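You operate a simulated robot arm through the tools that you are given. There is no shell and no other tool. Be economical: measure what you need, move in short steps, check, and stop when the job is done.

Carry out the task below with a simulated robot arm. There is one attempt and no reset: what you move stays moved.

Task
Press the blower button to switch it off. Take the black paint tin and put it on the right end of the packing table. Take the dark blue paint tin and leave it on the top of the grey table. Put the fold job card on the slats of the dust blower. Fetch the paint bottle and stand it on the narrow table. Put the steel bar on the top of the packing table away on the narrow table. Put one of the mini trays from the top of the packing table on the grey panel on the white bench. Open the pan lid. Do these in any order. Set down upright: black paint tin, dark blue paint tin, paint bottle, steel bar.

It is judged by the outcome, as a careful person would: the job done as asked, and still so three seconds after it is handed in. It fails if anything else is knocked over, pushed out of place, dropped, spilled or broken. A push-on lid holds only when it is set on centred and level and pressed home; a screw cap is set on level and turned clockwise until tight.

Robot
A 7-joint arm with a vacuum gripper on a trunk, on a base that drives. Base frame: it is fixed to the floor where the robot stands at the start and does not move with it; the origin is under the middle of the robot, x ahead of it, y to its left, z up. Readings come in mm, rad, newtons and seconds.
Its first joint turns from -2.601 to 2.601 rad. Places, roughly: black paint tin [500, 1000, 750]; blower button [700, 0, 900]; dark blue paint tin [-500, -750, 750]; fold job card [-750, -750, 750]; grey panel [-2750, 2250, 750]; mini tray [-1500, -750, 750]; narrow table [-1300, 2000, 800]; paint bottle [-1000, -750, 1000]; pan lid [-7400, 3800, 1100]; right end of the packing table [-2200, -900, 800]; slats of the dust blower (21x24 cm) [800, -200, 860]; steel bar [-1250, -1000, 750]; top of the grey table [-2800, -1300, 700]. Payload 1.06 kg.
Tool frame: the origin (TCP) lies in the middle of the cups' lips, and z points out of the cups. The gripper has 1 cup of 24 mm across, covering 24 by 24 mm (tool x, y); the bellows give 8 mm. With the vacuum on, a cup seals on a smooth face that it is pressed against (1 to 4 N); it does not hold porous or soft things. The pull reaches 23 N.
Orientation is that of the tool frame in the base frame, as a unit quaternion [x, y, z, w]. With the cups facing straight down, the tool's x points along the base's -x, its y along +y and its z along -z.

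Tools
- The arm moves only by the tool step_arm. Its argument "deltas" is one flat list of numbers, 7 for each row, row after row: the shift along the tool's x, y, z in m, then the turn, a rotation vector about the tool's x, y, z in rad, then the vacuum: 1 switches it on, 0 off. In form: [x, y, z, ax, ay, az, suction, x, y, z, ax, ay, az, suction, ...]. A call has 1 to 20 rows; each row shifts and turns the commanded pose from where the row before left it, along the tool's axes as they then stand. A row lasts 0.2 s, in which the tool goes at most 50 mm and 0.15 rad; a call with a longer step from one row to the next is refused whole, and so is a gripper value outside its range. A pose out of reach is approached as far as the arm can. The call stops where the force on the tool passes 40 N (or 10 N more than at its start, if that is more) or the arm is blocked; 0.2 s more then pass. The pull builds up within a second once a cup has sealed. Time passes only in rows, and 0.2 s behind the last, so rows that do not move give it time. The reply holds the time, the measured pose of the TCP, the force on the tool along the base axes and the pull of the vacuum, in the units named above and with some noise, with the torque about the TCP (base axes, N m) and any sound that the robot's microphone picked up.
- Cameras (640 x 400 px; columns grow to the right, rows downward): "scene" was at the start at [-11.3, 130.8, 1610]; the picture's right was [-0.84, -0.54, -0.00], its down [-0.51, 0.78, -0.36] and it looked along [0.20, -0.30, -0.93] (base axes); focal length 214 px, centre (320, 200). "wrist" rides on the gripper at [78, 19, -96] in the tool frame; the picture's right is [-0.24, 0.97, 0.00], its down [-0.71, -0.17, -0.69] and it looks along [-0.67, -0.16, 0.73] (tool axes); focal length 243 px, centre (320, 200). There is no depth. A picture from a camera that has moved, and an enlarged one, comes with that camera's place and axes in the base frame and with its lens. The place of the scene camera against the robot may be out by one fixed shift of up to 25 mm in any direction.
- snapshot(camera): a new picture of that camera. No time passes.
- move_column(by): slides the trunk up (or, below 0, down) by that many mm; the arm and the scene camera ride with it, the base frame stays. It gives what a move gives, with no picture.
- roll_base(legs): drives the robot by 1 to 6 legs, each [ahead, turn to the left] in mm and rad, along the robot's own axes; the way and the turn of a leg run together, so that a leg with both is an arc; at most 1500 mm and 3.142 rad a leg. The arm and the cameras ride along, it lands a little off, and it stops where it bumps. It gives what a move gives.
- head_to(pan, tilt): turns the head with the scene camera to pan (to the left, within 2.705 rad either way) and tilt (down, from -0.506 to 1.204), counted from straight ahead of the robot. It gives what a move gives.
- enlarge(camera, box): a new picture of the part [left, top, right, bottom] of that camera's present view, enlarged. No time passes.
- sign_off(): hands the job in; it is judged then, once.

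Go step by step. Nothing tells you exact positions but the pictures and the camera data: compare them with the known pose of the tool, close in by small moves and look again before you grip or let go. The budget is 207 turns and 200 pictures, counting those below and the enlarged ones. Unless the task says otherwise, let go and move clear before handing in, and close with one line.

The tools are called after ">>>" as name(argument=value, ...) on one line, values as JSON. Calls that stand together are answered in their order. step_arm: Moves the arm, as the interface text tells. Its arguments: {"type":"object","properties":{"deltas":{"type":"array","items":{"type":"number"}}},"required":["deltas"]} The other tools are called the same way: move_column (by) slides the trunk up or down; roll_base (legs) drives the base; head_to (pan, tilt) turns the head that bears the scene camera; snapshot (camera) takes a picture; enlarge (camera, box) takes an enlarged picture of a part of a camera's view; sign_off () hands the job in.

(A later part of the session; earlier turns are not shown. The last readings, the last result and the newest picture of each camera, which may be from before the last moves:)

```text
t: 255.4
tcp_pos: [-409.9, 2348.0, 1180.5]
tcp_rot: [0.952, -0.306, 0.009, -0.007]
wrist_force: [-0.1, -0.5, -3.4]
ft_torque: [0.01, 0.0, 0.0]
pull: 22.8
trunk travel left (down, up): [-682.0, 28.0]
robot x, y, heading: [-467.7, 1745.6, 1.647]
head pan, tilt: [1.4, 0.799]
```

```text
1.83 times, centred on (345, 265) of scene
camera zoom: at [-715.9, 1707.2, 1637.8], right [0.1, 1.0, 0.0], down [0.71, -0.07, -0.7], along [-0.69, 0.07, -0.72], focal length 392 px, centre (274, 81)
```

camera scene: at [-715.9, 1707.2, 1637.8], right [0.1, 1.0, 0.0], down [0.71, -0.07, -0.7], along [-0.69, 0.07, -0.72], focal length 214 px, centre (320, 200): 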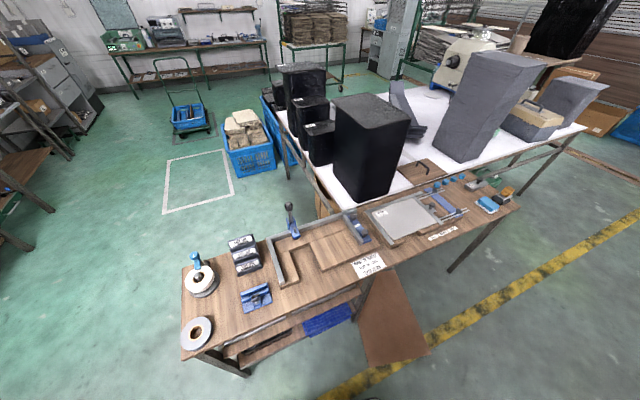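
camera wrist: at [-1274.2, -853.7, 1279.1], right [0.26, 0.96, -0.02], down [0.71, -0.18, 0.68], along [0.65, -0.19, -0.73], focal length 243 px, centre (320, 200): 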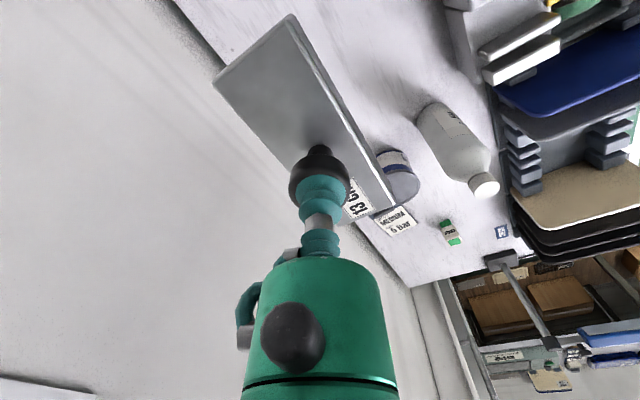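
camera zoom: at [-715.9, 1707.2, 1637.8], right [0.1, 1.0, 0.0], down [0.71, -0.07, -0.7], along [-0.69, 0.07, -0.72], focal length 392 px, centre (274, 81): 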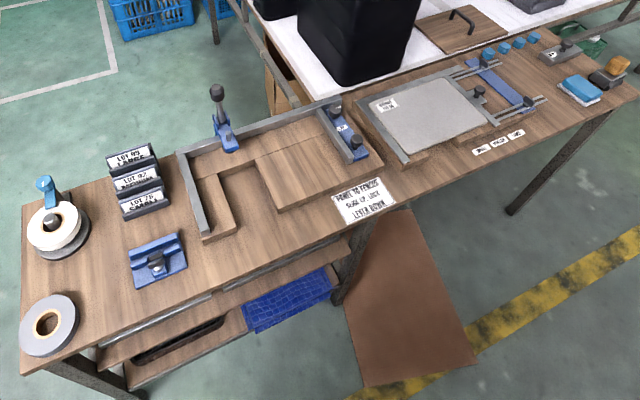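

Best bar spot is the free strip along the aisle edge near (-1065, 1770), and the bottle later at about (-1020, 1630). I'll swing the arm left over the table.

>>> step_arm(deltas=[-0.0406, 0.0257, 0, 0, 0, -0.08, 1, -0.0406, 0.0257, 0, 0, 0, -0.08, 1, -0.0406, 0.0257, 0, 0, 0, -0.08, 1, -0.0406, 0.0257, 0, 0, 0, -0.08, 1, -0.0406, 0.0257, 0, 0, 0, -0.08, 1, -0.0406, 0.0257, 0, 0, 0, -0.08, 1, -0.0406, 0.0257, 0, 0, 0, -0.08, 1, -0.0406, 0.0257, 0, 0, 0, -0.08, 1, -0.0406, 0.0257, 0, 0, 0, -0.08, 1, -0.0406, 0.0257, 0, 0, 0, -0.08, 1, -0.0406, 0.0257, 0, 0, 0, -0.08, 1, -0.0406, 0.0257, 0, 0, 0, -0.08, 1, -0.0406, 0.0257, 0, 0, 0, -0.08, 1, -0.0406, 0.0257, 0, 0, 0, -0.08, 1, -0.0406, 0.0257, 0, 0, 0, -0.08, 1, -0.0406, 0.0257, 0, 0, 0, -0.08, 1, -0.0406, 0.0257, 0, 0, 0, -0.08, 1, -0.0406, 0.0257, 0, 0, 0, -0.08, 1])

>>> snapshot(camera="wrist")

>>> snapshot(camera="scene")

```text
t: 259.2
tcp_pos: [-1055.9, 1885.1, 1164.0]
tcp_rot: [0.918, 0.397, 0.011, 0.0]
wrist_force: [0.8, 0.0, -4.2]
ft_torque: [0.01, 0.02, 0.03]
pull: 22.9
trunk travel left (down, up): [-682.0, 28.0]
robot x, y, heading: [-472.8, 1744.0, 1.64]
head pan, tilt: [1.4, 0.799]
```

```text
99 pictures are left
camera wrist: at [-990.1, 1929.6, 1260.6], right [0.55, -0.84, 0.0], down [-0.62, -0.4, 0.67], along [-0.56, -0.37, -0.74], focal length 243 px, centre (320, 200)
```

wrist: 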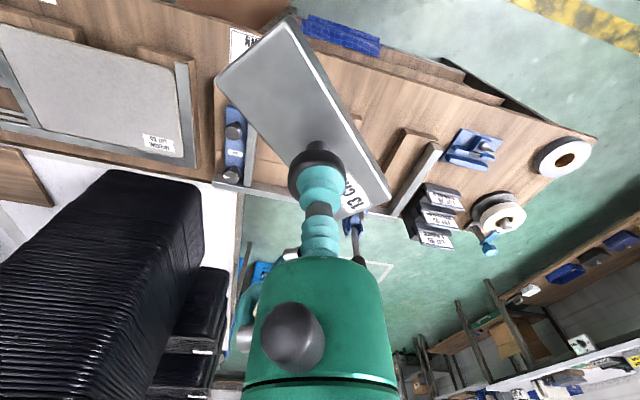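

```text
98 pictures are left
camera scene: at [-716.5, 1706.3, 1637.6], right [0.1, 1.0, 0.0], down [0.71, -0.07, -0.7], along [-0.69, 0.07, -0.72], focal length 214 px, centre (320, 200)
```

scene: 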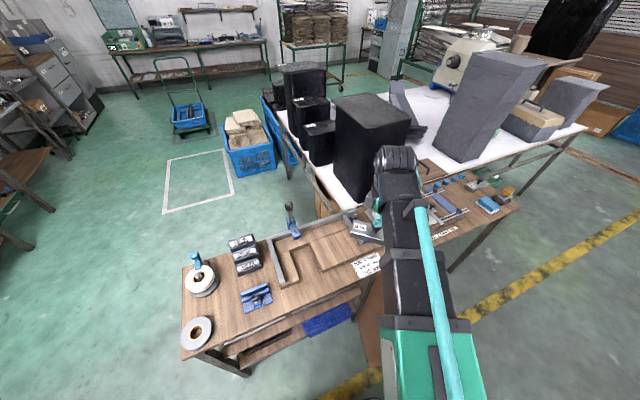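

The bar is already nearly aligned with the table. I'll trim the yaw, move above (-1071, 1790) and lower.

>>> step_arm(deltas=[0, 0, 0, 0, 0, 0.1, 1, -0.037, 0.031, 0, 0, 0, 0, 1, -0.037, 0.031, 0, 0, 0, 0, 1, 0, 0, 0.05, 0, 0, 0, 1, 0, 0, 0.05, 0, 0, 0, 1, 0, 0, 0.05, 0, 0, 0, 1, 0, 0, 0.05, 0, 0, 0, 1])

>>> snapshot(camera="wrist")

>>> enlarge(camera="scene", box=[220, 170, 460, 340])

```text
t: 260.8
tcp_pos: [-1065.6, 1795.8, 962.2]
tcp_rot: [0.937, 0.35, 0.011, 0.0]
wrist_force: [-0.2, 0.1, -3.6]
ft_torque: [0.02, 0.01, -0.02]
pull: 22.8
trunk travel left (down, up): [-682.0, 28.0]
robot x, y, heading: [-473.0, 1747.6, 1.641]
head pan, tilt: [1.4, 0.799]
```

```text
97 pictures are left
camera wrist: at [-996.0, 1831.9, 1058.2], right [0.46, -0.89, 0.0], down [-0.66, -0.34, 0.67], along [-0.59, -0.31, -0.74], focal length 243 px, centre (320, 200)
```

wrist: 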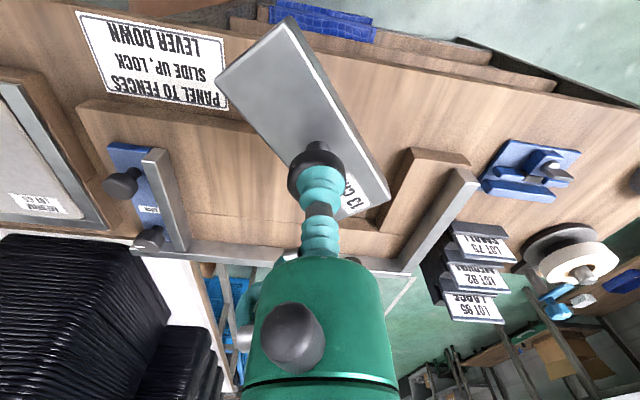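

```text
2.35 times, centred on (340, 255) of scene
camera zoom: at [-716.6, 1707.0, 1637.7], right [0.1, 1.0, 0.0], down [0.71, -0.07, -0.7], along [-0.69, 0.07, -0.72], focal length 505 px, centre (273, 71)
```

zoom: 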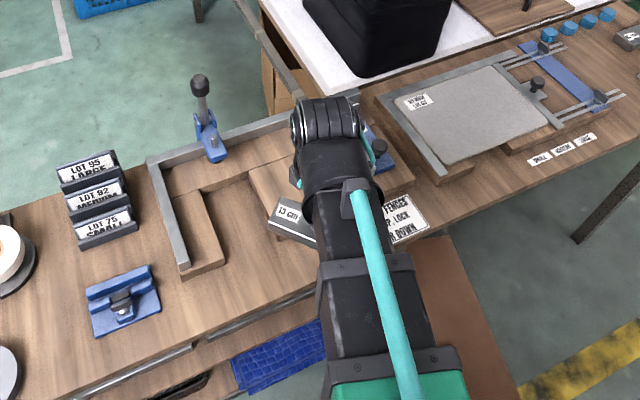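

The bar's axis is actually about 45° off the table edge; I'll rotate it to run parallel.

>>> step_arm(deltas=[0, 0, 0, 0, 0, -0.13, 1, 0, 0, 0, 0, 0, -0.13, 1, 0, 0, 0, 0, 0, -0.13, 1, 0, 0, 0, 0, 0, -0.13, 1, 0, 0, 0, 0, 0, -0.13, 1, 0, 0, 0, 0, 0, -0.13, 1])

>>> snapshot(camera="wrist")

>>> enlarge(camera="scene", box=[220, 170, 460, 340])

```text
t: 262.2
tcp_pos: [-1065.6, 1794.0, 963.5]
tcp_rot: [0.733, 0.68, 0.01, 0.003]
wrist_force: [0.1, 0.3, -3.0]
ft_torque: [0.02, -0.04, -0.01]
pull: 22.6
trunk travel left (down, up): [-682.0, 28.0]
robot x, y, heading: [-474.3, 1752.8, 1.652]
head pan, tilt: [1.4, 0.799]
```

```text
95 pictures are left
camera wrist: at [-1043.6, 1871.0, 1058.9], right [0.95, -0.31, 0.02], down [-0.24, -0.7, 0.67], along [-0.19, -0.65, -0.74], focal length 243 px, centre (320, 200)
```

wrist: 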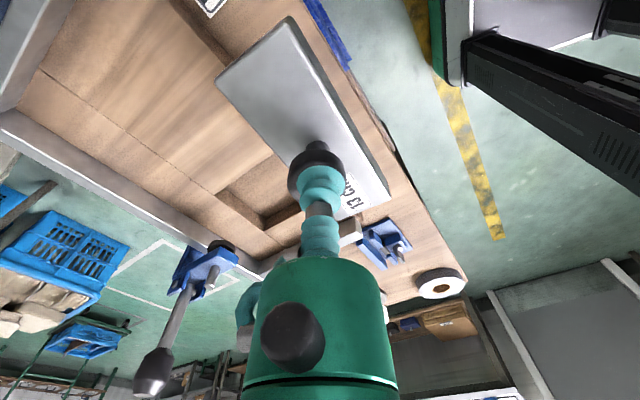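

```text
2.35 times, centred on (340, 255) of scene
camera zoom: at [-716.3, 1706.9, 1637.7], right [0.1, 1.0, 0.0], down [0.71, -0.07, -0.7], along [-0.69, 0.07, -0.72], focal length 505 px, centre (273, 71)
```

zoom: 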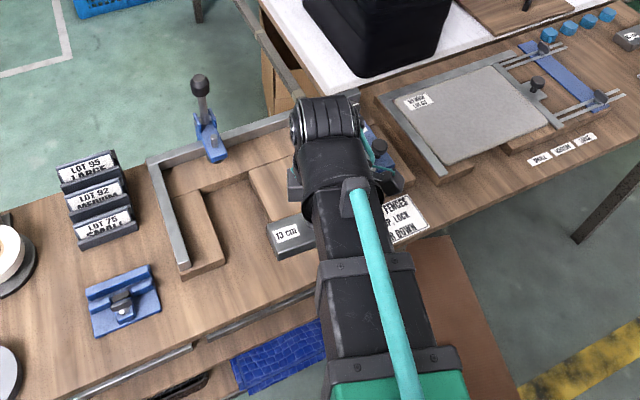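

Parallel now. Lowering slowly.

>>> step_arm(deltas=[0, -0.003, 0.03, 0, 0, 0, 1, 0, 0, 0.03, 0, 0, 0, 1, 0, 0, 0.01, 0, 0, 0, 1, 0, 0, 0.006, 0, 0, 0, 1, 0, 0, 0.006, 0, 0, 0, 1, 0, 0, 0.006, 0, 0, 0, 1, 0, 0, 0.006, 0, 0, 0, 1, 0, 0, 0.006, 0, 0, 0, 1])

>>> snapshot(camera="wrist")

>>> enlarge(camera="scene", box=[260, 200, 420, 320])

```text
t: 264.0
tcp_pos: [-1067.5, 1794.1, 863.1]
tcp_rot: [0.733, 0.68, 0.011, 0.003]
wrist_force: [-0.1, 1.3, -4.0]
ft_torque: [0.01, 0.0, 0.01]
pull: 23.0
trunk travel left (down, up): [-682.0, 28.0]
robot x, y, heading: [-474.1, 1744.1, 1.647]
head pan, tilt: [1.4, 0.799]
```

```text
93 pictures are left
camera wrist: at [-1044.0, 1871.6, 958.6], right [0.95, -0.31, 0.02], down [-0.24, -0.7, 0.67], along [-0.2, -0.65, -0.74], focal length 243 px, centre (320, 200)
```

wrist: 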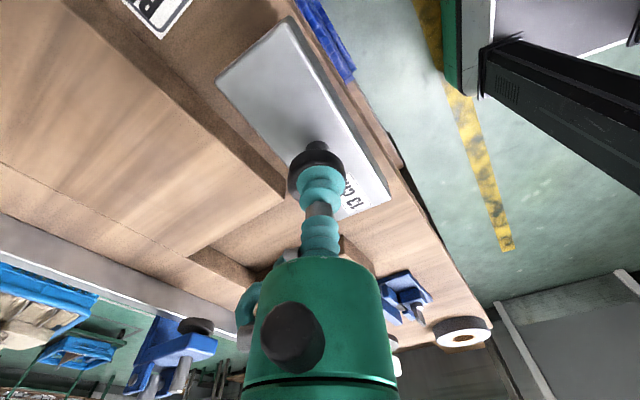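

```text
3.33 times, centred on (340, 260) of scene
camera zoom: at [-716.4, 1706.9, 1637.7], right [0.1, 1.0, 0.0], down [0.71, -0.07, -0.7], along [-0.69, 0.07, -0.72], focal length 715 px, centre (253, 0)
```

zoom: 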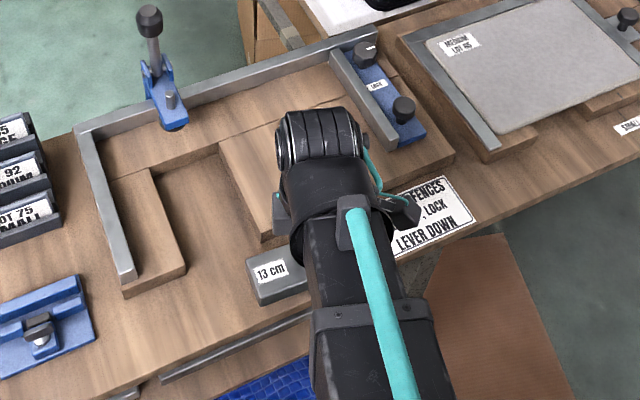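

>>> step_arm(deltas=[0, 0, 0.005, 0, 0, 0, 1, 0, 0, 0.005, 0, 0, 0, 1, 0, 0, 0.005, 0, 0, 0, 1, 0, 0, 0.005, 0, 0, 0, 1, 0, 0, 0.005, 0, 0, 0, 1, 0, 0, 0.005, 0, 0, 0, 1, 0, 0, 0.005, 0, 0, 0, 1, 0, 0, 0.005, 0, 0, 0, 1])

>>> snapshot(camera="wrist")

```text
t: 265.6
tcp_pos: [-1064.8, 1796.2, 832.3]
tcp_rot: [0.733, 0.68, 0.009, 0.003]
wrist_force: [3.1, 0.5, 26.1]
ft_torque: [-0.03, 0.16, 0.0]
pull: 22.3
trunk travel left (down, up): [-682.0, 28.0]
robot x, y, heading: [-467.4, 1747.1, 1.642]
head pan, tilt: [1.4, 0.799]
stopped in row 8: the force on the tool passed its limit at 46 N (the readings are from after the stop); the commanded pose is now the measured one
```

```text
91 pictures are left
camera wrist: at [-1041.3, 1872.3, 928.0], right [0.95, -0.31, 0.01], down [-0.24, -0.7, 0.67], along [-0.2, -0.64, -0.74], focal length 243 px, centre (320, 200)
```

wrist: 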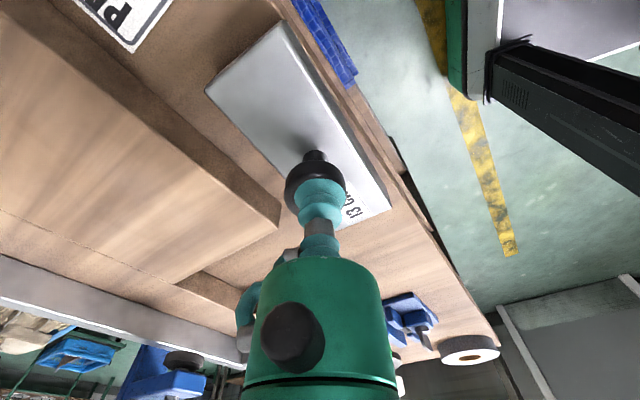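

The bar lies flat on the table clear of fixture and edge. Releasing.

>>> step_arm(deltas=[0, 0, -0.003, 0, 0, 0, 0, 0, 0, 0, 0, 0, 0, 0, 0, 0, 0, 0, 0, 0, 0, 0, 0, -0.01, 0, 0, 0, 0, 0, 0, -0.03, 0, 0, 0, 0, 0, 0, -0.05, 0, 0, 0, 0, 0, 0, -0.05, 0, 0, 0, 0, 0, 0, -0.05, 0, 0, 0, 0, 0, 0, -0.05, 0, 0, 0, 0, 0, 0, -0.05, 0, 0, 0, 0, 0, 0, -0.05, 0, 0, 0, 0, 0, 0, -0.05, 0, 0, 0, 0])

>>> snapshot(camera="wrist")

```text
t: 268.2
tcp_pos: [-1072.9, 1792.1, 1224.7]
tcp_rot: [0.733, 0.68, 0.01, 0.004]
wrist_force: [0.3, 0.6, 0.5]
ft_torque: [-0.03, -0.02, -0.01]
pull: 0.2
trunk travel left (down, up): [-682.0, 28.0]
robot x, y, heading: [-470.7, 1745.6, 1.64]
head pan, tilt: [1.4, 0.799]
```

```text
90 pictures are left
camera wrist: at [-1049.8, 1869.1, 1320.4], right [0.95, -0.31, 0.01], down [-0.24, -0.7, 0.67], along [-0.2, -0.65, -0.74], focal length 243 px, centre (320, 200)
```

wrist: 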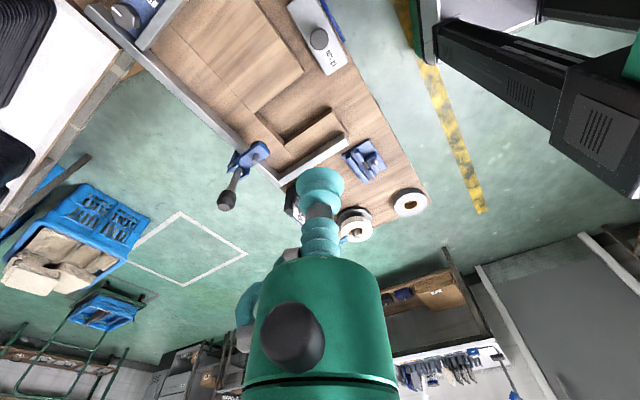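

Bar placed. Next the bottle: back out of the aisle and drive to the packing table.

>>> roll_base(legs=[[-985, 0], [0, 2.31]])

>>> roll_base(legs=[[1000, 0]])

>>> snapshot(camera="wrist")

>>> head_to(pan=0.9, tilt=0.8)

>>> snapshot(camera="scene")

```text
t: 278.8
tcp_pos: [-26.1, 300.7, 1224.0]
tcp_rot: [-0.329, 0.944, 0.007, -0.008]
wrist_force: [-0.3, 0.5, 0.5]
ft_torque: [0.01, 0.0, -0.01]
pull: 0.1
trunk travel left (down, up): [-682.0, 28.0]
robot x, y, heading: [-400.3, 772.2, -2.324]
head pan, tilt: [1.4, 0.799]
```

```text
t: 284.0
tcp_pos: [-696.8, -425.7, 1224.7]
tcp_rot: [-0.335, 0.942, 0.006, -0.008]
wrist_force: [0.3, 0.7, -0.6]
ft_torque: [-0.01, 0.04, 0.02]
pull: 0.0
trunk travel left (down, up): [-682.0, 28.0]
robot x, y, heading: [-1080.2, 43.3, -2.311]
head pan, tilt: [1.4, 0.799]
```

```text
89 pictures are left
camera wrist: at [-767.8, -459.9, 1319.7], right [-0.43, 0.9, 0.01], down [0.67, 0.31, 0.67], along [0.6, 0.3, -0.74], focal length 243 px, centre (320, 200)
```

wrist: 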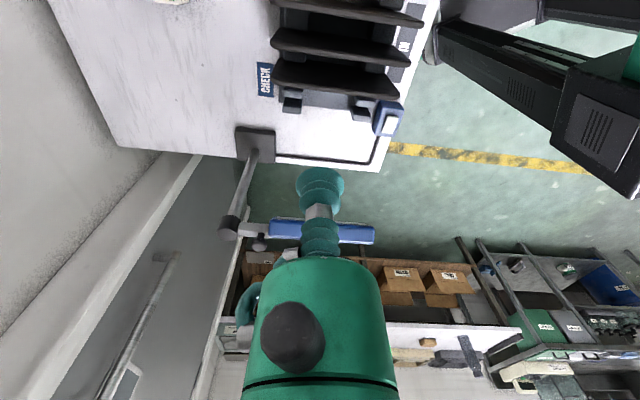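

```text
t: 284.9
tcp_pos: [-697.1, -426.0, 1222.8]
tcp_rot: [-0.334, 0.943, 0.006, -0.007]
wrist_force: [-1.6, 0.3, 0.7]
ft_torque: [0.0, -0.01, 0.03]
pull: 0.0
trunk travel left (down, up): [-682.0, 28.0]
robot x, y, heading: [-1078.0, 44.8, -2.315]
head pan, tilt: [0.901, 0.799]
```

```text
88 pictures are left
camera scene: at [-904.8, -112.1, 1637.7], right [-0.99, -0.16, 0.0], down [-0.11, 0.71, -0.7], along [0.11, -0.69, -0.72], focal length 214 px, centre (320, 200)
```

scene: 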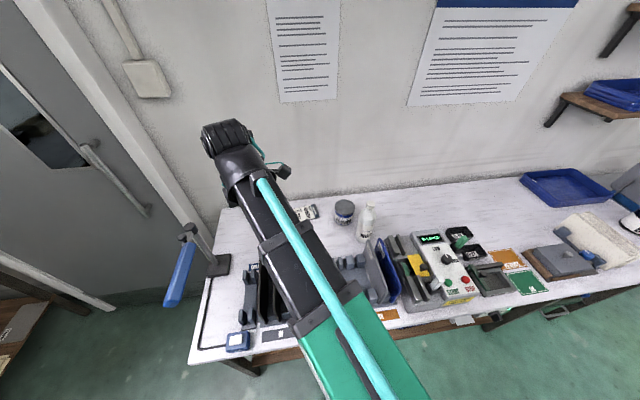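

>>> step_arm(deltas=[0.0383, 0.0012, 0, 0, 0, 0.0633, 0, 0.0383, 0.0012, 0, 0, 0, 0.0633, 0, 0.0383, 0.0012, 0, 0, 0, 0.0633, 0, 0.0383, 0.0012, 0, 0, 0, 0.0633, 0, 0.0383, 0.0012, 0, 0, 0, 0.0633, 0, 0.0383, 0.0012, 0, 0, 0, 0.0633, 0, 0.0383, 0.0012, 0, 0, 0, 0.0633, 0, 0.0383, 0.0012, 0, 0, 0, 0.0633, 0])

>>> snapshot(camera="wrist")

```text
t: 286.7
tcp_pos: [-974.7, -550.8, 1228.5]
tcp_rot: [-0.086, 0.996, 0.004, -0.009]
wrist_force: [0.7, -0.8, 0.5]
ft_torque: [-0.01, -0.01, -0.01]
pull: 0.1
trunk travel left (down, up): [-682.0, 28.0]
robot x, y, heading: [-1078.0, 38.6, -2.309]
head pan, tilt: [0.901, 0.799]
```

```text
87 pictures are left
camera wrist: at [-1052.9, -545.5, 1324.1], right [0.06, 1.0, 0.01], down [0.74, -0.05, 0.67], along [0.67, -0.04, -0.74], focal length 243 px, centre (320, 200)
```

wrist: 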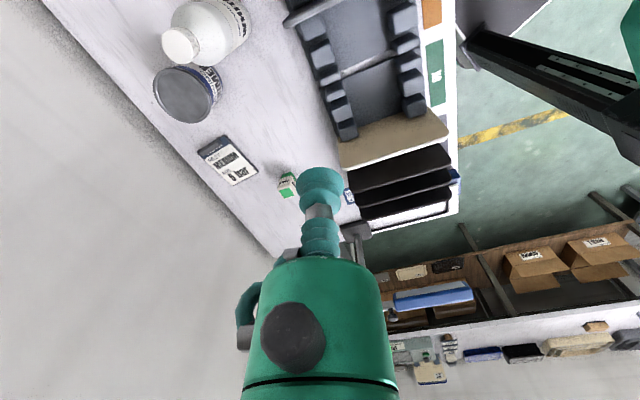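

>>> step_arm(deltas=[0.0138, -0.0385, 0, 0, 0, 0, 0, 0.0138, -0.0385, 0, 0, 0, 0, 0, 0.0138, -0.0385, 0, 0, 0, 0, 0, 0.0138, -0.0385, 0, 0, 0, 0, 0, 0, 0, 0.05, 0, 0, 0, 0])

>>> snapshot(camera="wrist")

```text
t: 287.9
tcp_pos: [-1003.3, -711.3, 1178.0]
tcp_rot: [-0.088, 0.996, 0.005, -0.009]
wrist_force: [0.7, -0.2, 0.3]
ft_torque: [0.0, -0.01, 0.02]
pull: 0.1
trunk travel left (down, up): [-682.0, 28.0]
robot x, y, heading: [-1077.3, 41.2, -2.311]
head pan, tilt: [0.901, 0.799]
```

```text
86 pictures are left
camera wrist: at [-1081.5, -706.2, 1274.3], right [0.06, 1.0, 0.01], down [0.74, -0.05, 0.67], along [0.67, -0.04, -0.74], focal length 243 px, centre (320, 200)
```

wrist: 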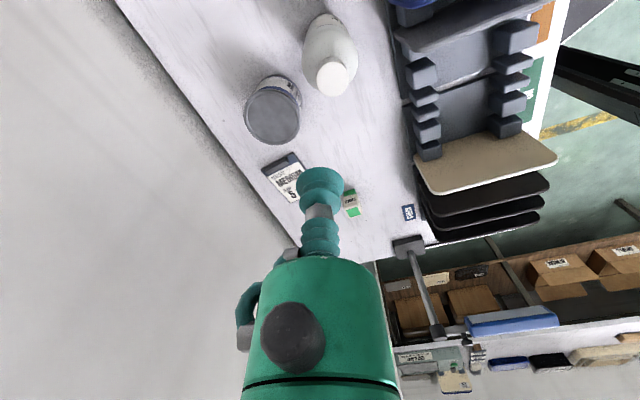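

>>> step_arm(deltas=[0.0047, 0.014, 0.04, 0, 0, 0, 0, 0, 0, 0.04, 0, 0, 0, 0, 0, 0, 0.04, 0, 0, 0, 0])

>>> enlarge(camera="wrist", box=[220, 60, 420, 240])

```text
t: 288.7
tcp_pos: [-1010.3, -698.6, 1058.6]
tcp_rot: [-0.087, 0.996, 0.005, -0.009]
wrist_force: [0.0, -0.5, 0.2]
ft_torque: [0.03, -0.01, -0.01]
pull: 0.0
trunk travel left (down, up): [-682.0, 28.0]
robot x, y, heading: [-1077.0, 43.3, -2.316]
head pan, tilt: [0.901, 0.799]
```

```text
2.22 times, centred on (320, 150) of wrist
camera zoom: at [-1088.9, -693.2, 1154.5], right [0.06, 1.0, 0.01], down [0.74, -0.05, 0.67], along [0.67, -0.04, -0.74], focal length 539 px, centre (320, 311)
```

zoom: 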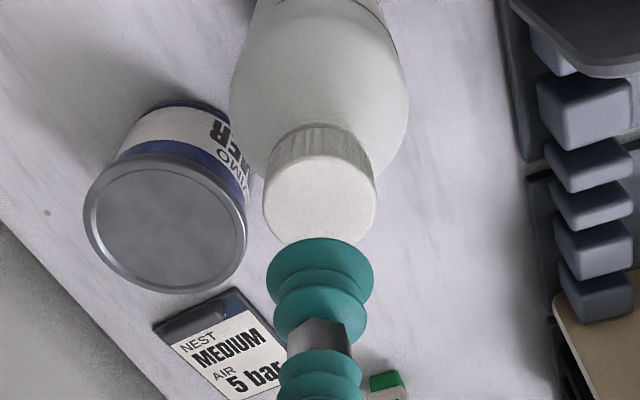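

>>> step_arm(deltas=[0, 0, 0.025, 0, 0, 0, 1, 0, 0, 0.006, 0, 0, 0, 1, 0, 0, 0.004, 0, 0, 0, 1, 0, 0, 0.003, 0, 0, 0, 1, 0, 0, 0.003, 0, 0, 0, 1])

```text
t: 289.9
tcp_pos: [-1012.1, -696.5, 1018.3]
tcp_rot: [-0.087, 0.996, 0.004, -0.009]
wrist_force: [0.3, -2.8, 20.6]
ft_torque: [0.0, -0.05, 0.0]
pull: 22.9
trunk travel left (down, up): [-682.0, 28.0]
robot x, y, heading: [-1077.3, 43.2, -2.315]
head pan, tilt: [0.901, 0.799]
```

Sealed on the cap. Lifting high since the bottle hangs about 225 mm below.

>>> step_arm(deltas=[0, 0, -0.005, 0, 0, 0, 1, 0, 0, -0.01, 0, 0, 0, 1, 0, 0, -0.03, 0, 0, 0, 1, 0, 0, -0.05, 0, 0, 0, 1, 0, 0, -0.05, 0, 0, 0, 1, 0, 0, -0.05, 0, 0, 0, 1, 0, 0, -0.05, 0, 0, 0, 1, 0, 0, -0.04, 0, 0, 0, 1])

>>> snapshot(camera="wrist")

```text
t: 291.7
tcp_pos: [-1005.9, -699.8, 1302.6]
tcp_rot: [-0.087, 0.996, 0.004, -0.009]
wrist_force: [1.2, -0.4, -6.1]
ft_torque: [-0.01, 0.02, 0.01]
pull: 22.6
trunk travel left (down, up): [-682.0, 28.0]
robot x, y, heading: [-1071.7, 42.9, -2.309]
head pan, tilt: [0.901, 0.799]
```

```text
84 pictures are left
camera wrist: at [-1084.6, -694.2, 1399.4], right [0.06, 1.0, 0.01], down [0.74, -0.05, 0.67], along [0.67, -0.04, -0.74], focal length 243 px, centre (320, 200)
```

wrist: 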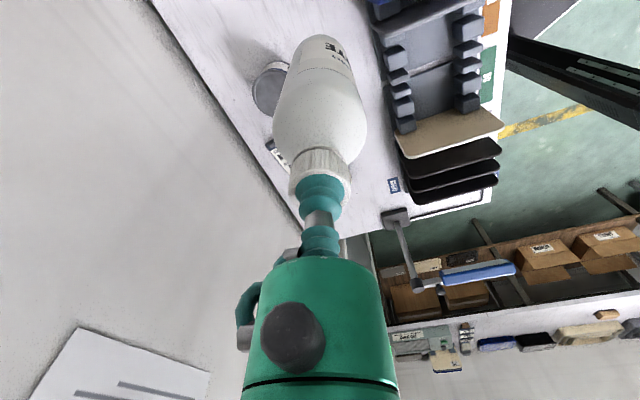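

>>> step_arm(deltas=[-0.003, 0.0355, 0, 0, 0, 0, 1, -0.003, 0.0355, 0, 0, 0, 0, 1, -0.003, 0.0355, 0, 0, 0, 0, 1, -0.003, 0.0355, 0, 0, 0, 0, 1])

>>> roll_base(legs=[[-1000, 0], [0, -2.33]])

>>> roll_base(legs=[[500, 0]])

>>> head_to(pan=0.9, tilt=0.7)

>>> snapshot(camera="scene")

```text
t: 292.7
tcp_pos: [-1017.1, -574.7, 1270.1]
tcp_rot: [-0.087, 0.996, -0.001, -0.009]
wrist_force: [0.4, 0.2, -5.2]
ft_torque: [0.04, 0.03, -0.01]
pull: 23.2
out of reach, approached as far as the arm can: row 2, 3, 4
trunk travel left (down, up): [-682.0, 28.0]
robot x, y, heading: [-1077.1, 38.4, -2.314]
head pan, tilt: [0.901, 0.799]
```

```text
t: 303.4
tcp_pos: [-883.2, 1159.8, 1268.6]
tcp_rot: [0.884, 0.467, 0.007, -0.004]
wrist_force: [-1.1, 0.0, -5.5]
ft_torque: [-0.01, 0.0, -0.01]
pull: 22.3
trunk travel left (down, up): [-682.0, 28.0]
robot x, y, heading: [-402.8, 769.8, 1.626]
head pan, tilt: [0.901, 0.799]
```

```text
t: 306.4
tcp_pos: [-908.2, 1659.8, 1269.6]
tcp_rot: [0.886, 0.464, 0.007, -0.004]
wrist_force: [1.0, -0.3, -6.4]
ft_torque: [0.03, -0.02, 0.0]
pull: 22.9
trunk travel left (down, up): [-682.0, 28.0]
robot x, y, heading: [-426.4, 1272.3, 1.618]
head pan, tilt: [0.901, 0.799]
```

```text
t: 307.0
tcp_pos: [-907.8, 1659.1, 1269.9]
tcp_rot: [0.886, 0.464, 0.008, -0.005]
wrist_force: [-1.1, 0.2, -5.1]
ft_torque: [-0.02, 0.0, -0.01]
pull: 22.8
trunk travel left (down, up): [-682.0, 28.0]
robot x, y, heading: [-427.8, 1268.4, 1.618]
head pan, tilt: [0.901, 0.7]
```

```text
83 pictures are left
camera scene: at [-661.5, 1272.6, 1645.9], right [0.58, 0.81, 0.0], down [0.52, -0.37, -0.76], along [-0.62, 0.44, -0.64], focal length 214 px, centre (320, 200)
```

scene: 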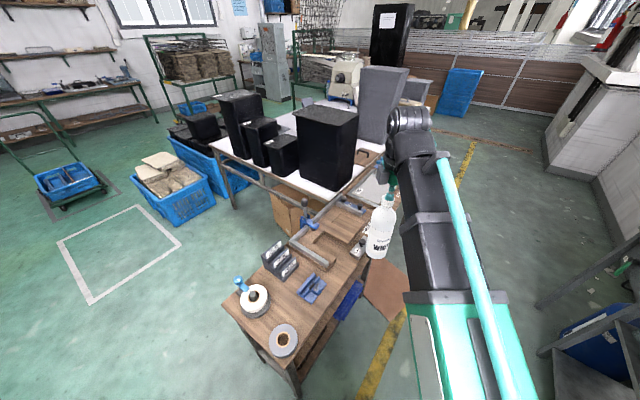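

From here the target spot is already in reach. Zooming in on the gap between blue block and steel bar.

>>> enlarge(camera="scene", box=[220, 190, 400, 360])

>>> snapshot(camera="wrist")

```text
2.35 times, centred on (310, 275) of scene
camera zoom: at [-661.5, 1272.6, 1645.9], right [0.58, 0.81, 0.0], down [0.52, -0.37, -0.76], along [-0.62, 0.44, -0.64], focal length 505 px, centre (344, 24)
```

zoom: 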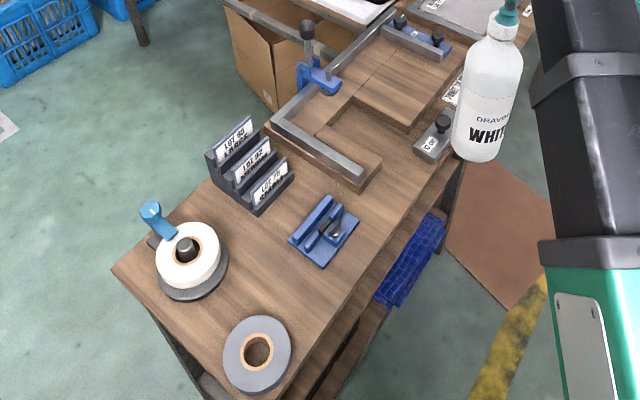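

```text
81 pictures are left
camera wrist: at [-848.9, 1712.3, 1365.8], right [0.67, -0.75, 0.0], down [-0.55, -0.49, 0.67], along [-0.5, -0.45, -0.74], focal length 243 px, centre (320, 200)
```

wrist: 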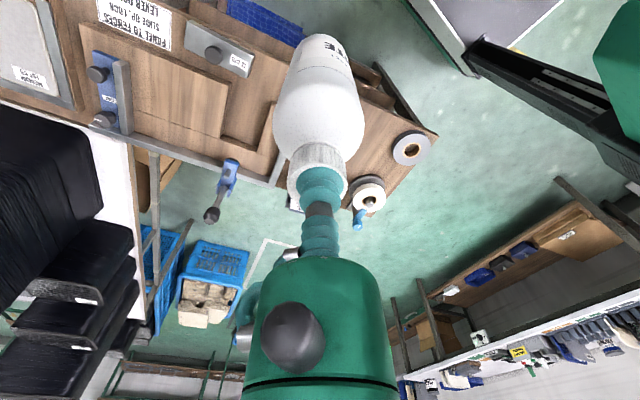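

A roomier spot lies between tapes and the blue block near (-1042, 1388). I'll move the bottle there, high.

>>> step_arm(deltas=[-0.0427, 0.0063, 0, 0, 0, 0, 1, -0.0427, 0.0063, 0, 0, 0, 0, 1, -0.0427, 0.0063, 0, 0, 0, 0, 1, -0.0427, 0.0063, 0, 0, 0, 0, 1, -0.0427, 0.0063, 0, 0, 0, 0, 1, -0.0427, 0.0063, 0, 0, 0, 0, 1, -0.0427, 0.0063, 0, 0, 0, 0, 1])

>>> snapshot(camera="wrist")

>>> enlarge(camera="scene", box=[200, 170, 400, 370])

```text
t: 308.6
tcp_pos: [-1041.8, 1385.9, 1265.9]
tcp_rot: [0.886, 0.464, 0.008, -0.004]
wrist_force: [-0.3, -1.1, -6.2]
ft_torque: [-0.1, -0.03, -0.03]
pull: 22.8
trunk travel left (down, up): [-682.0, 28.0]
robot x, y, heading: [-431.6, 1270.7, 1.612]
head pan, tilt: [0.901, 0.7]
```

```text
80 pictures are left
camera wrist: at [-983.2, 1439.1, 1361.6], right [0.67, -0.75, 0.0], down [-0.55, -0.5, 0.67], along [-0.5, -0.45, -0.74], focal length 243 px, centre (320, 200)
```

wrist: 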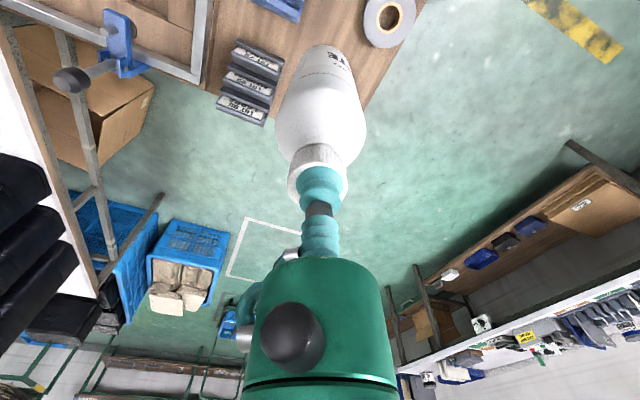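

```text
2.00 times, centred on (300, 270) of scene
camera zoom: at [-662.1, 1271.6, 1645.8], right [0.58, 0.81, 0.0], down [0.52, -0.37, -0.76], along [-0.62, 0.45, -0.64], focal length 429 px, centre (360, 60)
```

zoom: 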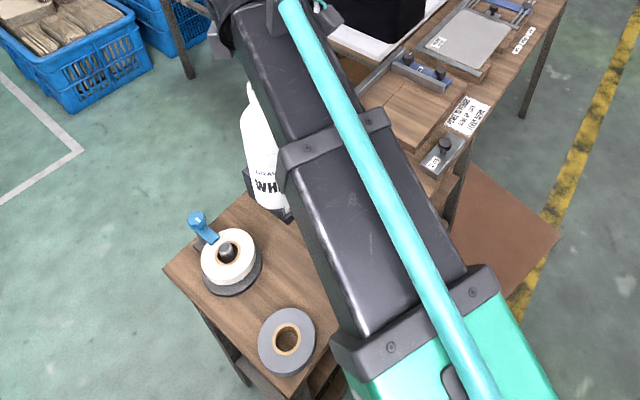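

>>> step_arm(deltas=[0, 0, 0.05, 0, 0, 0, 1, 0, 0, 0.05, 0, 0, 0, 1, 0, 0, 0.05, 0, 0, 0, 1])

>>> snapshot(camera="wrist")

>>> enlarge(camera="scene", box=[200, 170, 400, 370])

```text
t: 309.4
tcp_pos: [-1040.0, 1390.5, 1113.7]
tcp_rot: [0.886, 0.464, 0.008, -0.004]
wrist_force: [0.5, 0.3, -5.0]
ft_torque: [-0.05, -0.02, 0.0]
pull: 22.9
trunk travel left (down, up): [-682.0, 28.0]
robot x, y, heading: [-426.6, 1267.8, 1.617]
head pan, tilt: [0.901, 0.7]
```

```text
78 pictures are left
camera wrist: at [-980.9, 1443.5, 1210.1], right [0.67, -0.75, 0.0], down [-0.55, -0.49, 0.67], along [-0.5, -0.45, -0.74], focal length 243 px, centre (320, 200)
```

wrist: 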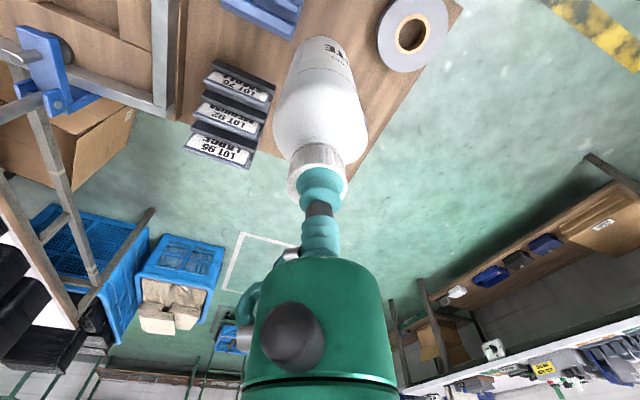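

```text
2.00 times, centred on (300, 270) of scene
camera zoom: at [-661.9, 1272.4, 1645.9], right [0.58, 0.81, 0.0], down [0.52, -0.37, -0.76], along [-0.62, 0.44, -0.64], focal length 429 px, centre (360, 60)
```

zoom: 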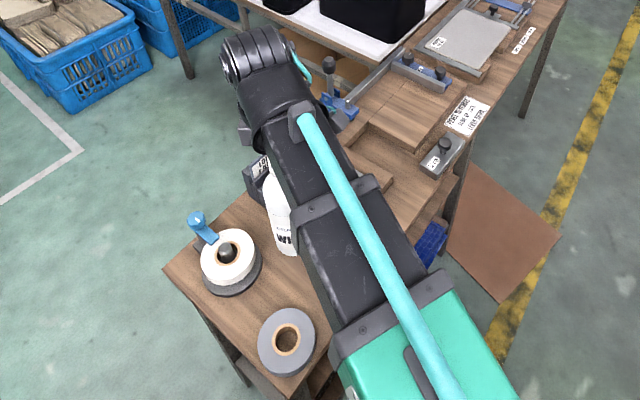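

>>> step_arm(deltas=[0, 0, 0.03, 0, 0, 0, 1, 0, 0, 0.03, 0, 0, 0, 1, 0, 0, 0.02, 0, 0, 0, 1])

>>> snapshot(camera="wrist")

>>> enlarge(camera="scene", box=[200, 170, 400, 370])

```text
t: 310.2
tcp_pos: [-1039.7, 1391.4, 1033.5]
tcp_rot: [0.886, 0.464, 0.008, -0.004]
wrist_force: [-0.4, 0.0, -5.4]
ft_torque: [0.01, -0.03, 0.01]
pull: 22.7
trunk travel left (down, up): [-682.0, 28.0]
robot x, y, heading: [-432.3, 1269.5, 1.616]
head pan, tilt: [0.901, 0.7]
```

```text
76 pictures are left
camera wrist: at [-979.9, 1445.1, 1130.1], right [0.67, -0.75, 0.0], down [-0.55, -0.49, 0.67], along [-0.5, -0.45, -0.74], focal length 243 px, centre (320, 200)
```

wrist: 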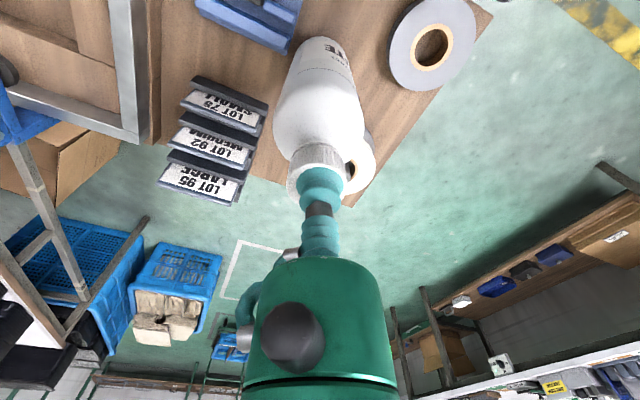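

```text
2.00 times, centred on (300, 270) of scene
camera zoom: at [-661.7, 1272.3, 1645.9], right [0.58, 0.81, 0.0], down [0.52, -0.37, -0.76], along [-0.62, 0.44, -0.64], focal length 429 px, centre (360, 60)
```

zoom: 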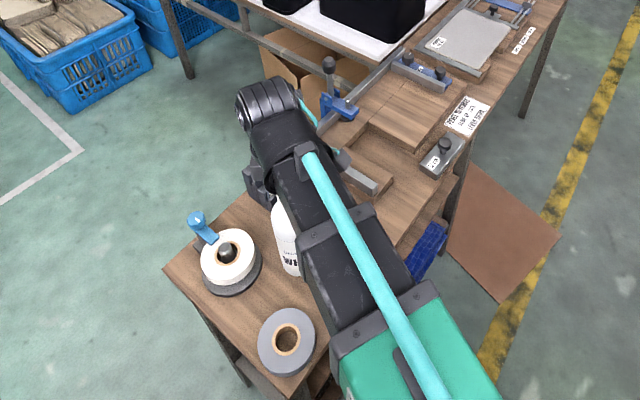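

Good clearance all round. Lowering the last bit slowly.

>>> step_arm(deltas=[0, 0, 0.01, 0, 0, 0, 1, 0, 0, 0.005, 0, 0, 0, 1, 0, 0, 0.005, 0, 0, 0, 1, 0, 0, 0.005, 0, 0, 0, 1, 0, 0, 0.005, 0, 0, 0, 1, 0, 0, 0.005, 0, 0, 0, 1, 0, 0, 0.005, 0, 0, 0, 1, 0, 0, 0.005, 0, 0, 0, 1])

```text
t: 312.0
tcp_pos: [-1038.4, 1392.9, 996.3]
tcp_rot: [0.886, 0.464, 0.006, -0.006]
wrist_force: [3.7, -0.6, 29.0]
ft_torque: [-0.04, 0.02, 0.01]
pull: 22.9
trunk travel left (down, up): [-682.0, 28.0]
robot x, y, heading: [-430.4, 1268.4, 1.616]
head pan, tilt: [0.901, 0.7]
stopped in row 8: the force on the tool passed its limit at 46 N (the readings are from after the stop); the commanded pose is now the measured one
```

>>> step_arm(deltas=[0, 0, -0.004, 0, 0, 0, 0, 0, 0, 0, 0, 0, 0, 0, 0, 0, 0, 0, 0, 0, 0, 0, 0, -0.005, 0, 0, 0, 0, 0, 0, -0.02, 0, 0, 0, 0, 0, 0, -0.05, 0, 0, 0, 0, 0, 0, -0.05, 0, 0, 0, 0, 0, 0, -0.05, 0, 0, 0, 0, 0, 0, -0.05, 0, 0, 0, 0])

>>> snapshot(camera="wrist")

```text
t: 314.0
tcp_pos: [-1038.0, 1389.1, 1221.7]
tcp_rot: [0.886, 0.464, 0.008, -0.006]
wrist_force: [0.9, -0.9, 0.2]
ft_torque: [-0.04, 0.0, 0.02]
pull: 0.1
trunk travel left (down, up): [-682.0, 28.0]
robot x, y, heading: [-425.8, 1272.6, 1.619]
head pan, tilt: [0.901, 0.7]
```

```text
74 pictures are left
camera wrist: at [-980.2, 1442.1, 1318.2], right [0.67, -0.75, -0.01], down [-0.55, -0.5, 0.67], along [-0.51, -0.44, -0.74], focal length 243 px, centre (320, 200)
```

wrist: 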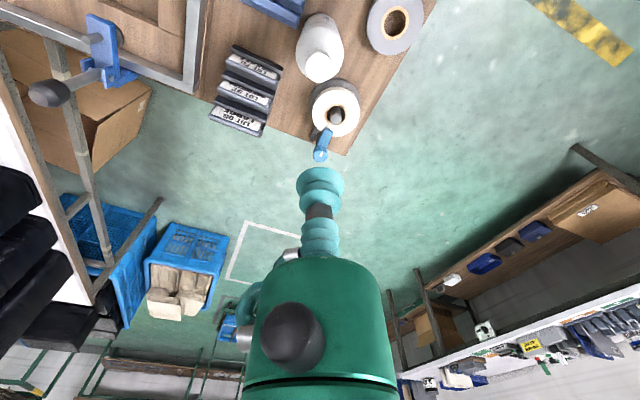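

Bottle stands upright. Next the job card near (-733, -790): back out and return to the packing table.

>>> roll_base(legs=[[-500, 0], [0, 2.379]])

>>> roll_base(legs=[[930, 0]])

>>> snapshot(camera="wrist")

```text
t: 322.6
tcp_pos: [-33.2, 264.7, 1220.2]
tcp_rot: [-0.112, 0.994, -0.003, -0.008]
wrist_force: [0.2, 0.1, 0.0]
ft_torque: [0.01, 0.02, 0.01]
pull: 0.0
trunk travel left (down, up): [-682.0, 28.0]
robot x, y, heading: [-402.6, 766.6, -2.258]
head pan, tilt: [0.901, 0.7]
```

```text
t: 327.4
tcp_pos: [-606.7, -440.5, 1222.1]
tcp_rot: [-0.118, 0.993, -0.002, -0.008]
wrist_force: [0.7, -1.1, -0.2]
ft_torque: [-0.01, -0.02, 0.01]
pull: 0.0
trunk travel left (down, up): [-682.0, 28.0]
robot x, y, heading: [-982.3, 58.3, -2.253]
head pan, tilt: [0.901, 0.7]
```

```text
73 pictures are left
camera wrist: at [-685.6, -438.5, 1317.5], right [0.0, 1.0, -0.01], down [0.74, 0.0, 0.67], along [0.67, -0.01, -0.74], focal length 243 px, centre (320, 200)
```

wrist: 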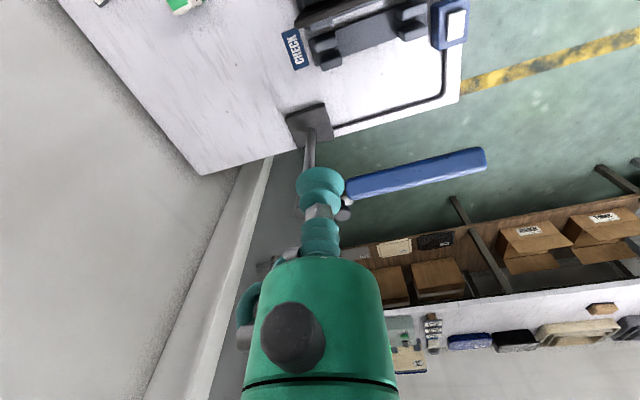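

>>> step_arm(deltas=[0.0256, -0.0388, 0, 0, 0, 0, 0, 0.0256, -0.0388, 0, 0, 0, 0, 0, 0.0256, -0.0388, 0, 0, 0, 0, 0, 0.0256, -0.0388, 0, 0, 0, 0, 0, 0.0256, -0.0388, 0, 0, 0, 0, 0, 0.0256, -0.0388, 0, 0, 0, 0, 0, 0.0256, -0.0388, 0, 0, 0, 0, 0, 0.0256, -0.0388, 0, 0, 0, 0, 0, 0, 0, 0.05, 0, 0, 0, 0, 0, 0, 0.05, 0, 0, 0, 0])

>>> snapshot(camera="wrist")

```text
t: 329.6
tcp_pos: [-734.7, -790.7, 1124.0]
tcp_rot: [-0.118, 0.993, -0.002, -0.008]
wrist_force: [0.2, -0.2, -0.1]
ft_torque: [-0.01, -0.03, -0.04]
pull: 0.0
trunk travel left (down, up): [-682.0, 28.0]
robot x, y, heading: [-983.5, 56.5, -2.249]
head pan, tilt: [0.901, 0.7]
```

```text
72 pictures are left
camera wrist: at [-813.3, -788.7, 1220.4], right [0.0, 1.0, -0.01], down [0.74, 0.0, 0.67], along [0.67, -0.01, -0.74], focal length 243 px, centre (320, 200)
```

wrist: 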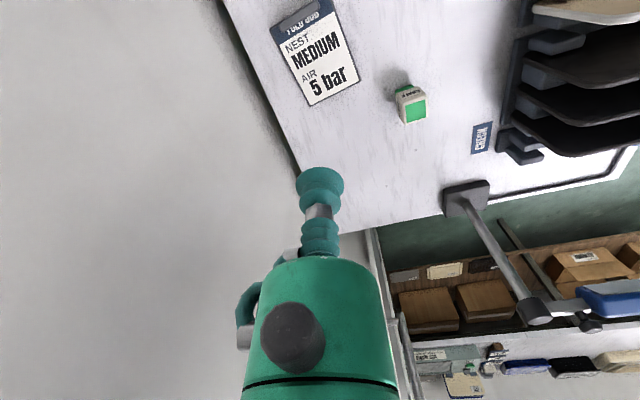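

>>> step_arm(deltas=[-0.0105, -0.0077, 0.04, 0, 0, 0, 0, 0, 0, 0.05, 0, 0, 0, 0, 0, 0, 0.05, 0, 0, 0, 0, 0, 0, 0.05, 0, 0, 0, 0])

>>> enlarge(camera="wrist", box=[200, 0, 440, 200])

```text
t: 330.6
tcp_pos: [-726.3, -796.7, 935.8]
tcp_rot: [-0.118, 0.993, -0.001, -0.009]
wrist_force: [0.2, 0.0, -0.2]
ft_torque: [-0.01, -0.02, -0.04]
pull: 0.2
trunk travel left (down, up): [-682.0, 28.0]
robot x, y, heading: [-980.9, 58.1, -2.249]
head pan, tilt: [0.901, 0.7]
```

```text
2.00 times, centred on (320, 100) of wrist
camera zoom: at [-804.9, -794.6, 1031.2], right [0.0, 1.0, -0.01], down [0.74, 0.0, 0.67], along [0.67, -0.01, -0.74], focal length 485 px, centre (320, 400)
```

zoom: 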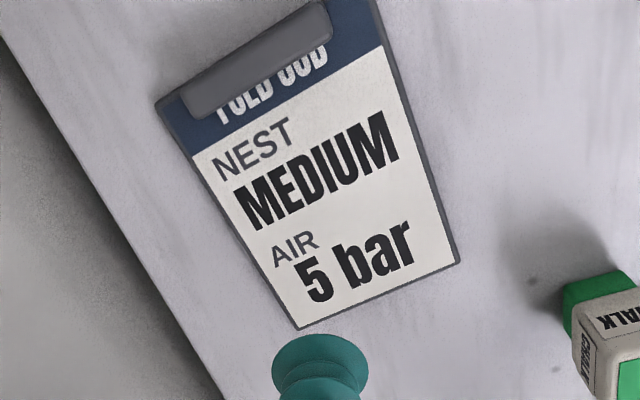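

>>> step_arm(deltas=[0, 0, 0.04, 0, 0, 0, 0, 0, 0, 0.04, 0, 0, 0, 0, 0, 0, 0.02, 0, 0, 0, 0])

>>> enlarge(camera="wrist", box=[200, 30, 440, 230])

```text
t: 331.4
tcp_pos: [-727.5, -796.5, 835.0]
tcp_rot: [-0.117, 0.993, -0.003, -0.008]
wrist_force: [-0.7, 1.0, 0.1]
ft_torque: [0.0, 0.01, 0.01]
pull: 0.0
trunk travel left (down, up): [-682.0, 28.0]
robot x, y, heading: [-982.7, 62.7, -2.253]
head pan, tilt: [0.901, 0.7]
```

```text
2.00 times, centred on (320, 130) of wrist
camera zoom: at [-806.4, -794.9, 931.7], right [0.0, 1.0, -0.01], down [0.74, 0.0, 0.67], along [0.67, -0.01, -0.74], focal length 485 px, centre (320, 340)
```

zoom: 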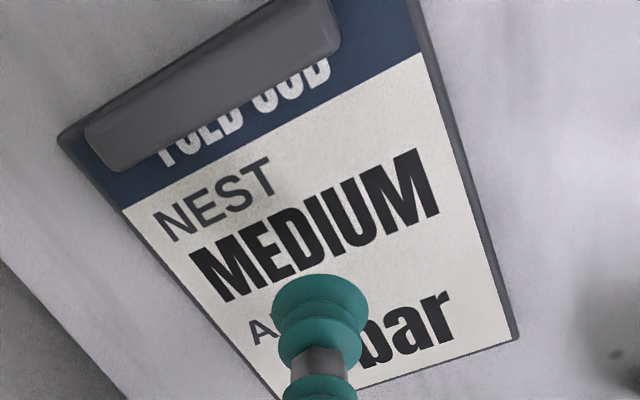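

>>> step_arm(deltas=[0, 0, 0.018, 0, 0, 0, 1, 0, 0, 0.006, 0, 0, 0, 1, 0, 0, 0.004, 0, 0, 0, 1, 0, 0, 0.003, 0, 0, 0, 1, 0, 0, 0.003, 0, 0, 0, 1])

```text
t: 332.6
tcp_pos: [-729.3, -796.7, 804.4]
tcp_rot: [-0.118, 0.993, -0.004, -0.007]
wrist_force: [0.7, -5.2, 17.6]
ft_torque: [0.1, -0.14, 0.01]
pull: 22.5
trunk travel left (down, up): [-682.0, 28.0]
robot x, y, heading: [-981.9, 55.5, -2.249]
head pan, tilt: [0.901, 0.7]
```

Sealed on the card. Lifting.

>>> step_arm(deltas=[0, 0, -0.005, 0, 0, 0, 1, 0, 0, -0.01, 0, 0, 0, 1, 0, 0, -0.03, 0, 0, 0, 1, 0, 0, -0.05, 0, 0, 0, 1, 0, 0, -0.05, 0, 0, 0, 1, 0, 0, -0.05, 0, 0, 0, 1, 0, 0, -0.05, 0, 0, 0, 1, 0, 0, -0.05, 0, 0, 0, 1, 0, 0, -0.05, 0, 0, 0, 1, 0, 0, -0.05, 0, 0, 0, 1])

>>> snapshot(camera="wrist")

```text
t: 334.8
tcp_pos: [-724.1, -793.7, 1197.2]
tcp_rot: [-0.117, 0.993, -0.002, -0.008]
wrist_force: [-0.3, -0.4, 0.2]
ft_torque: [0.02, 0.03, 0.01]
pull: 23.2
trunk travel left (down, up): [-682.0, 28.0]
robot x, y, heading: [-983.7, 59.6, -2.246]
head pan, tilt: [0.901, 0.7]
```

```text
69 pictures are left
camera wrist: at [-802.3, -792.5, 1293.2], right [0.0, 1.0, -0.01], down [0.74, 0.0, 0.67], along [0.67, -0.01, -0.74], focal length 243 px, centre (320, 200)
```

wrist: 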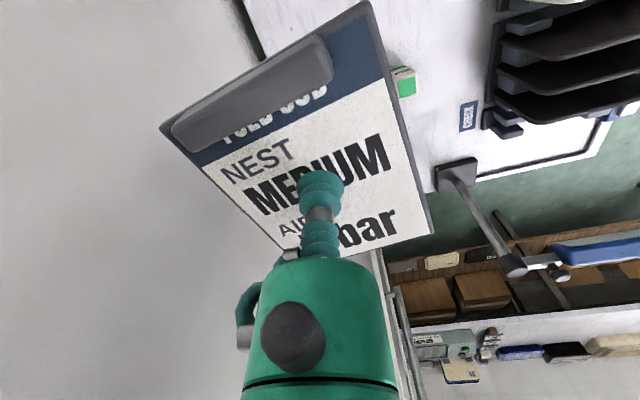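

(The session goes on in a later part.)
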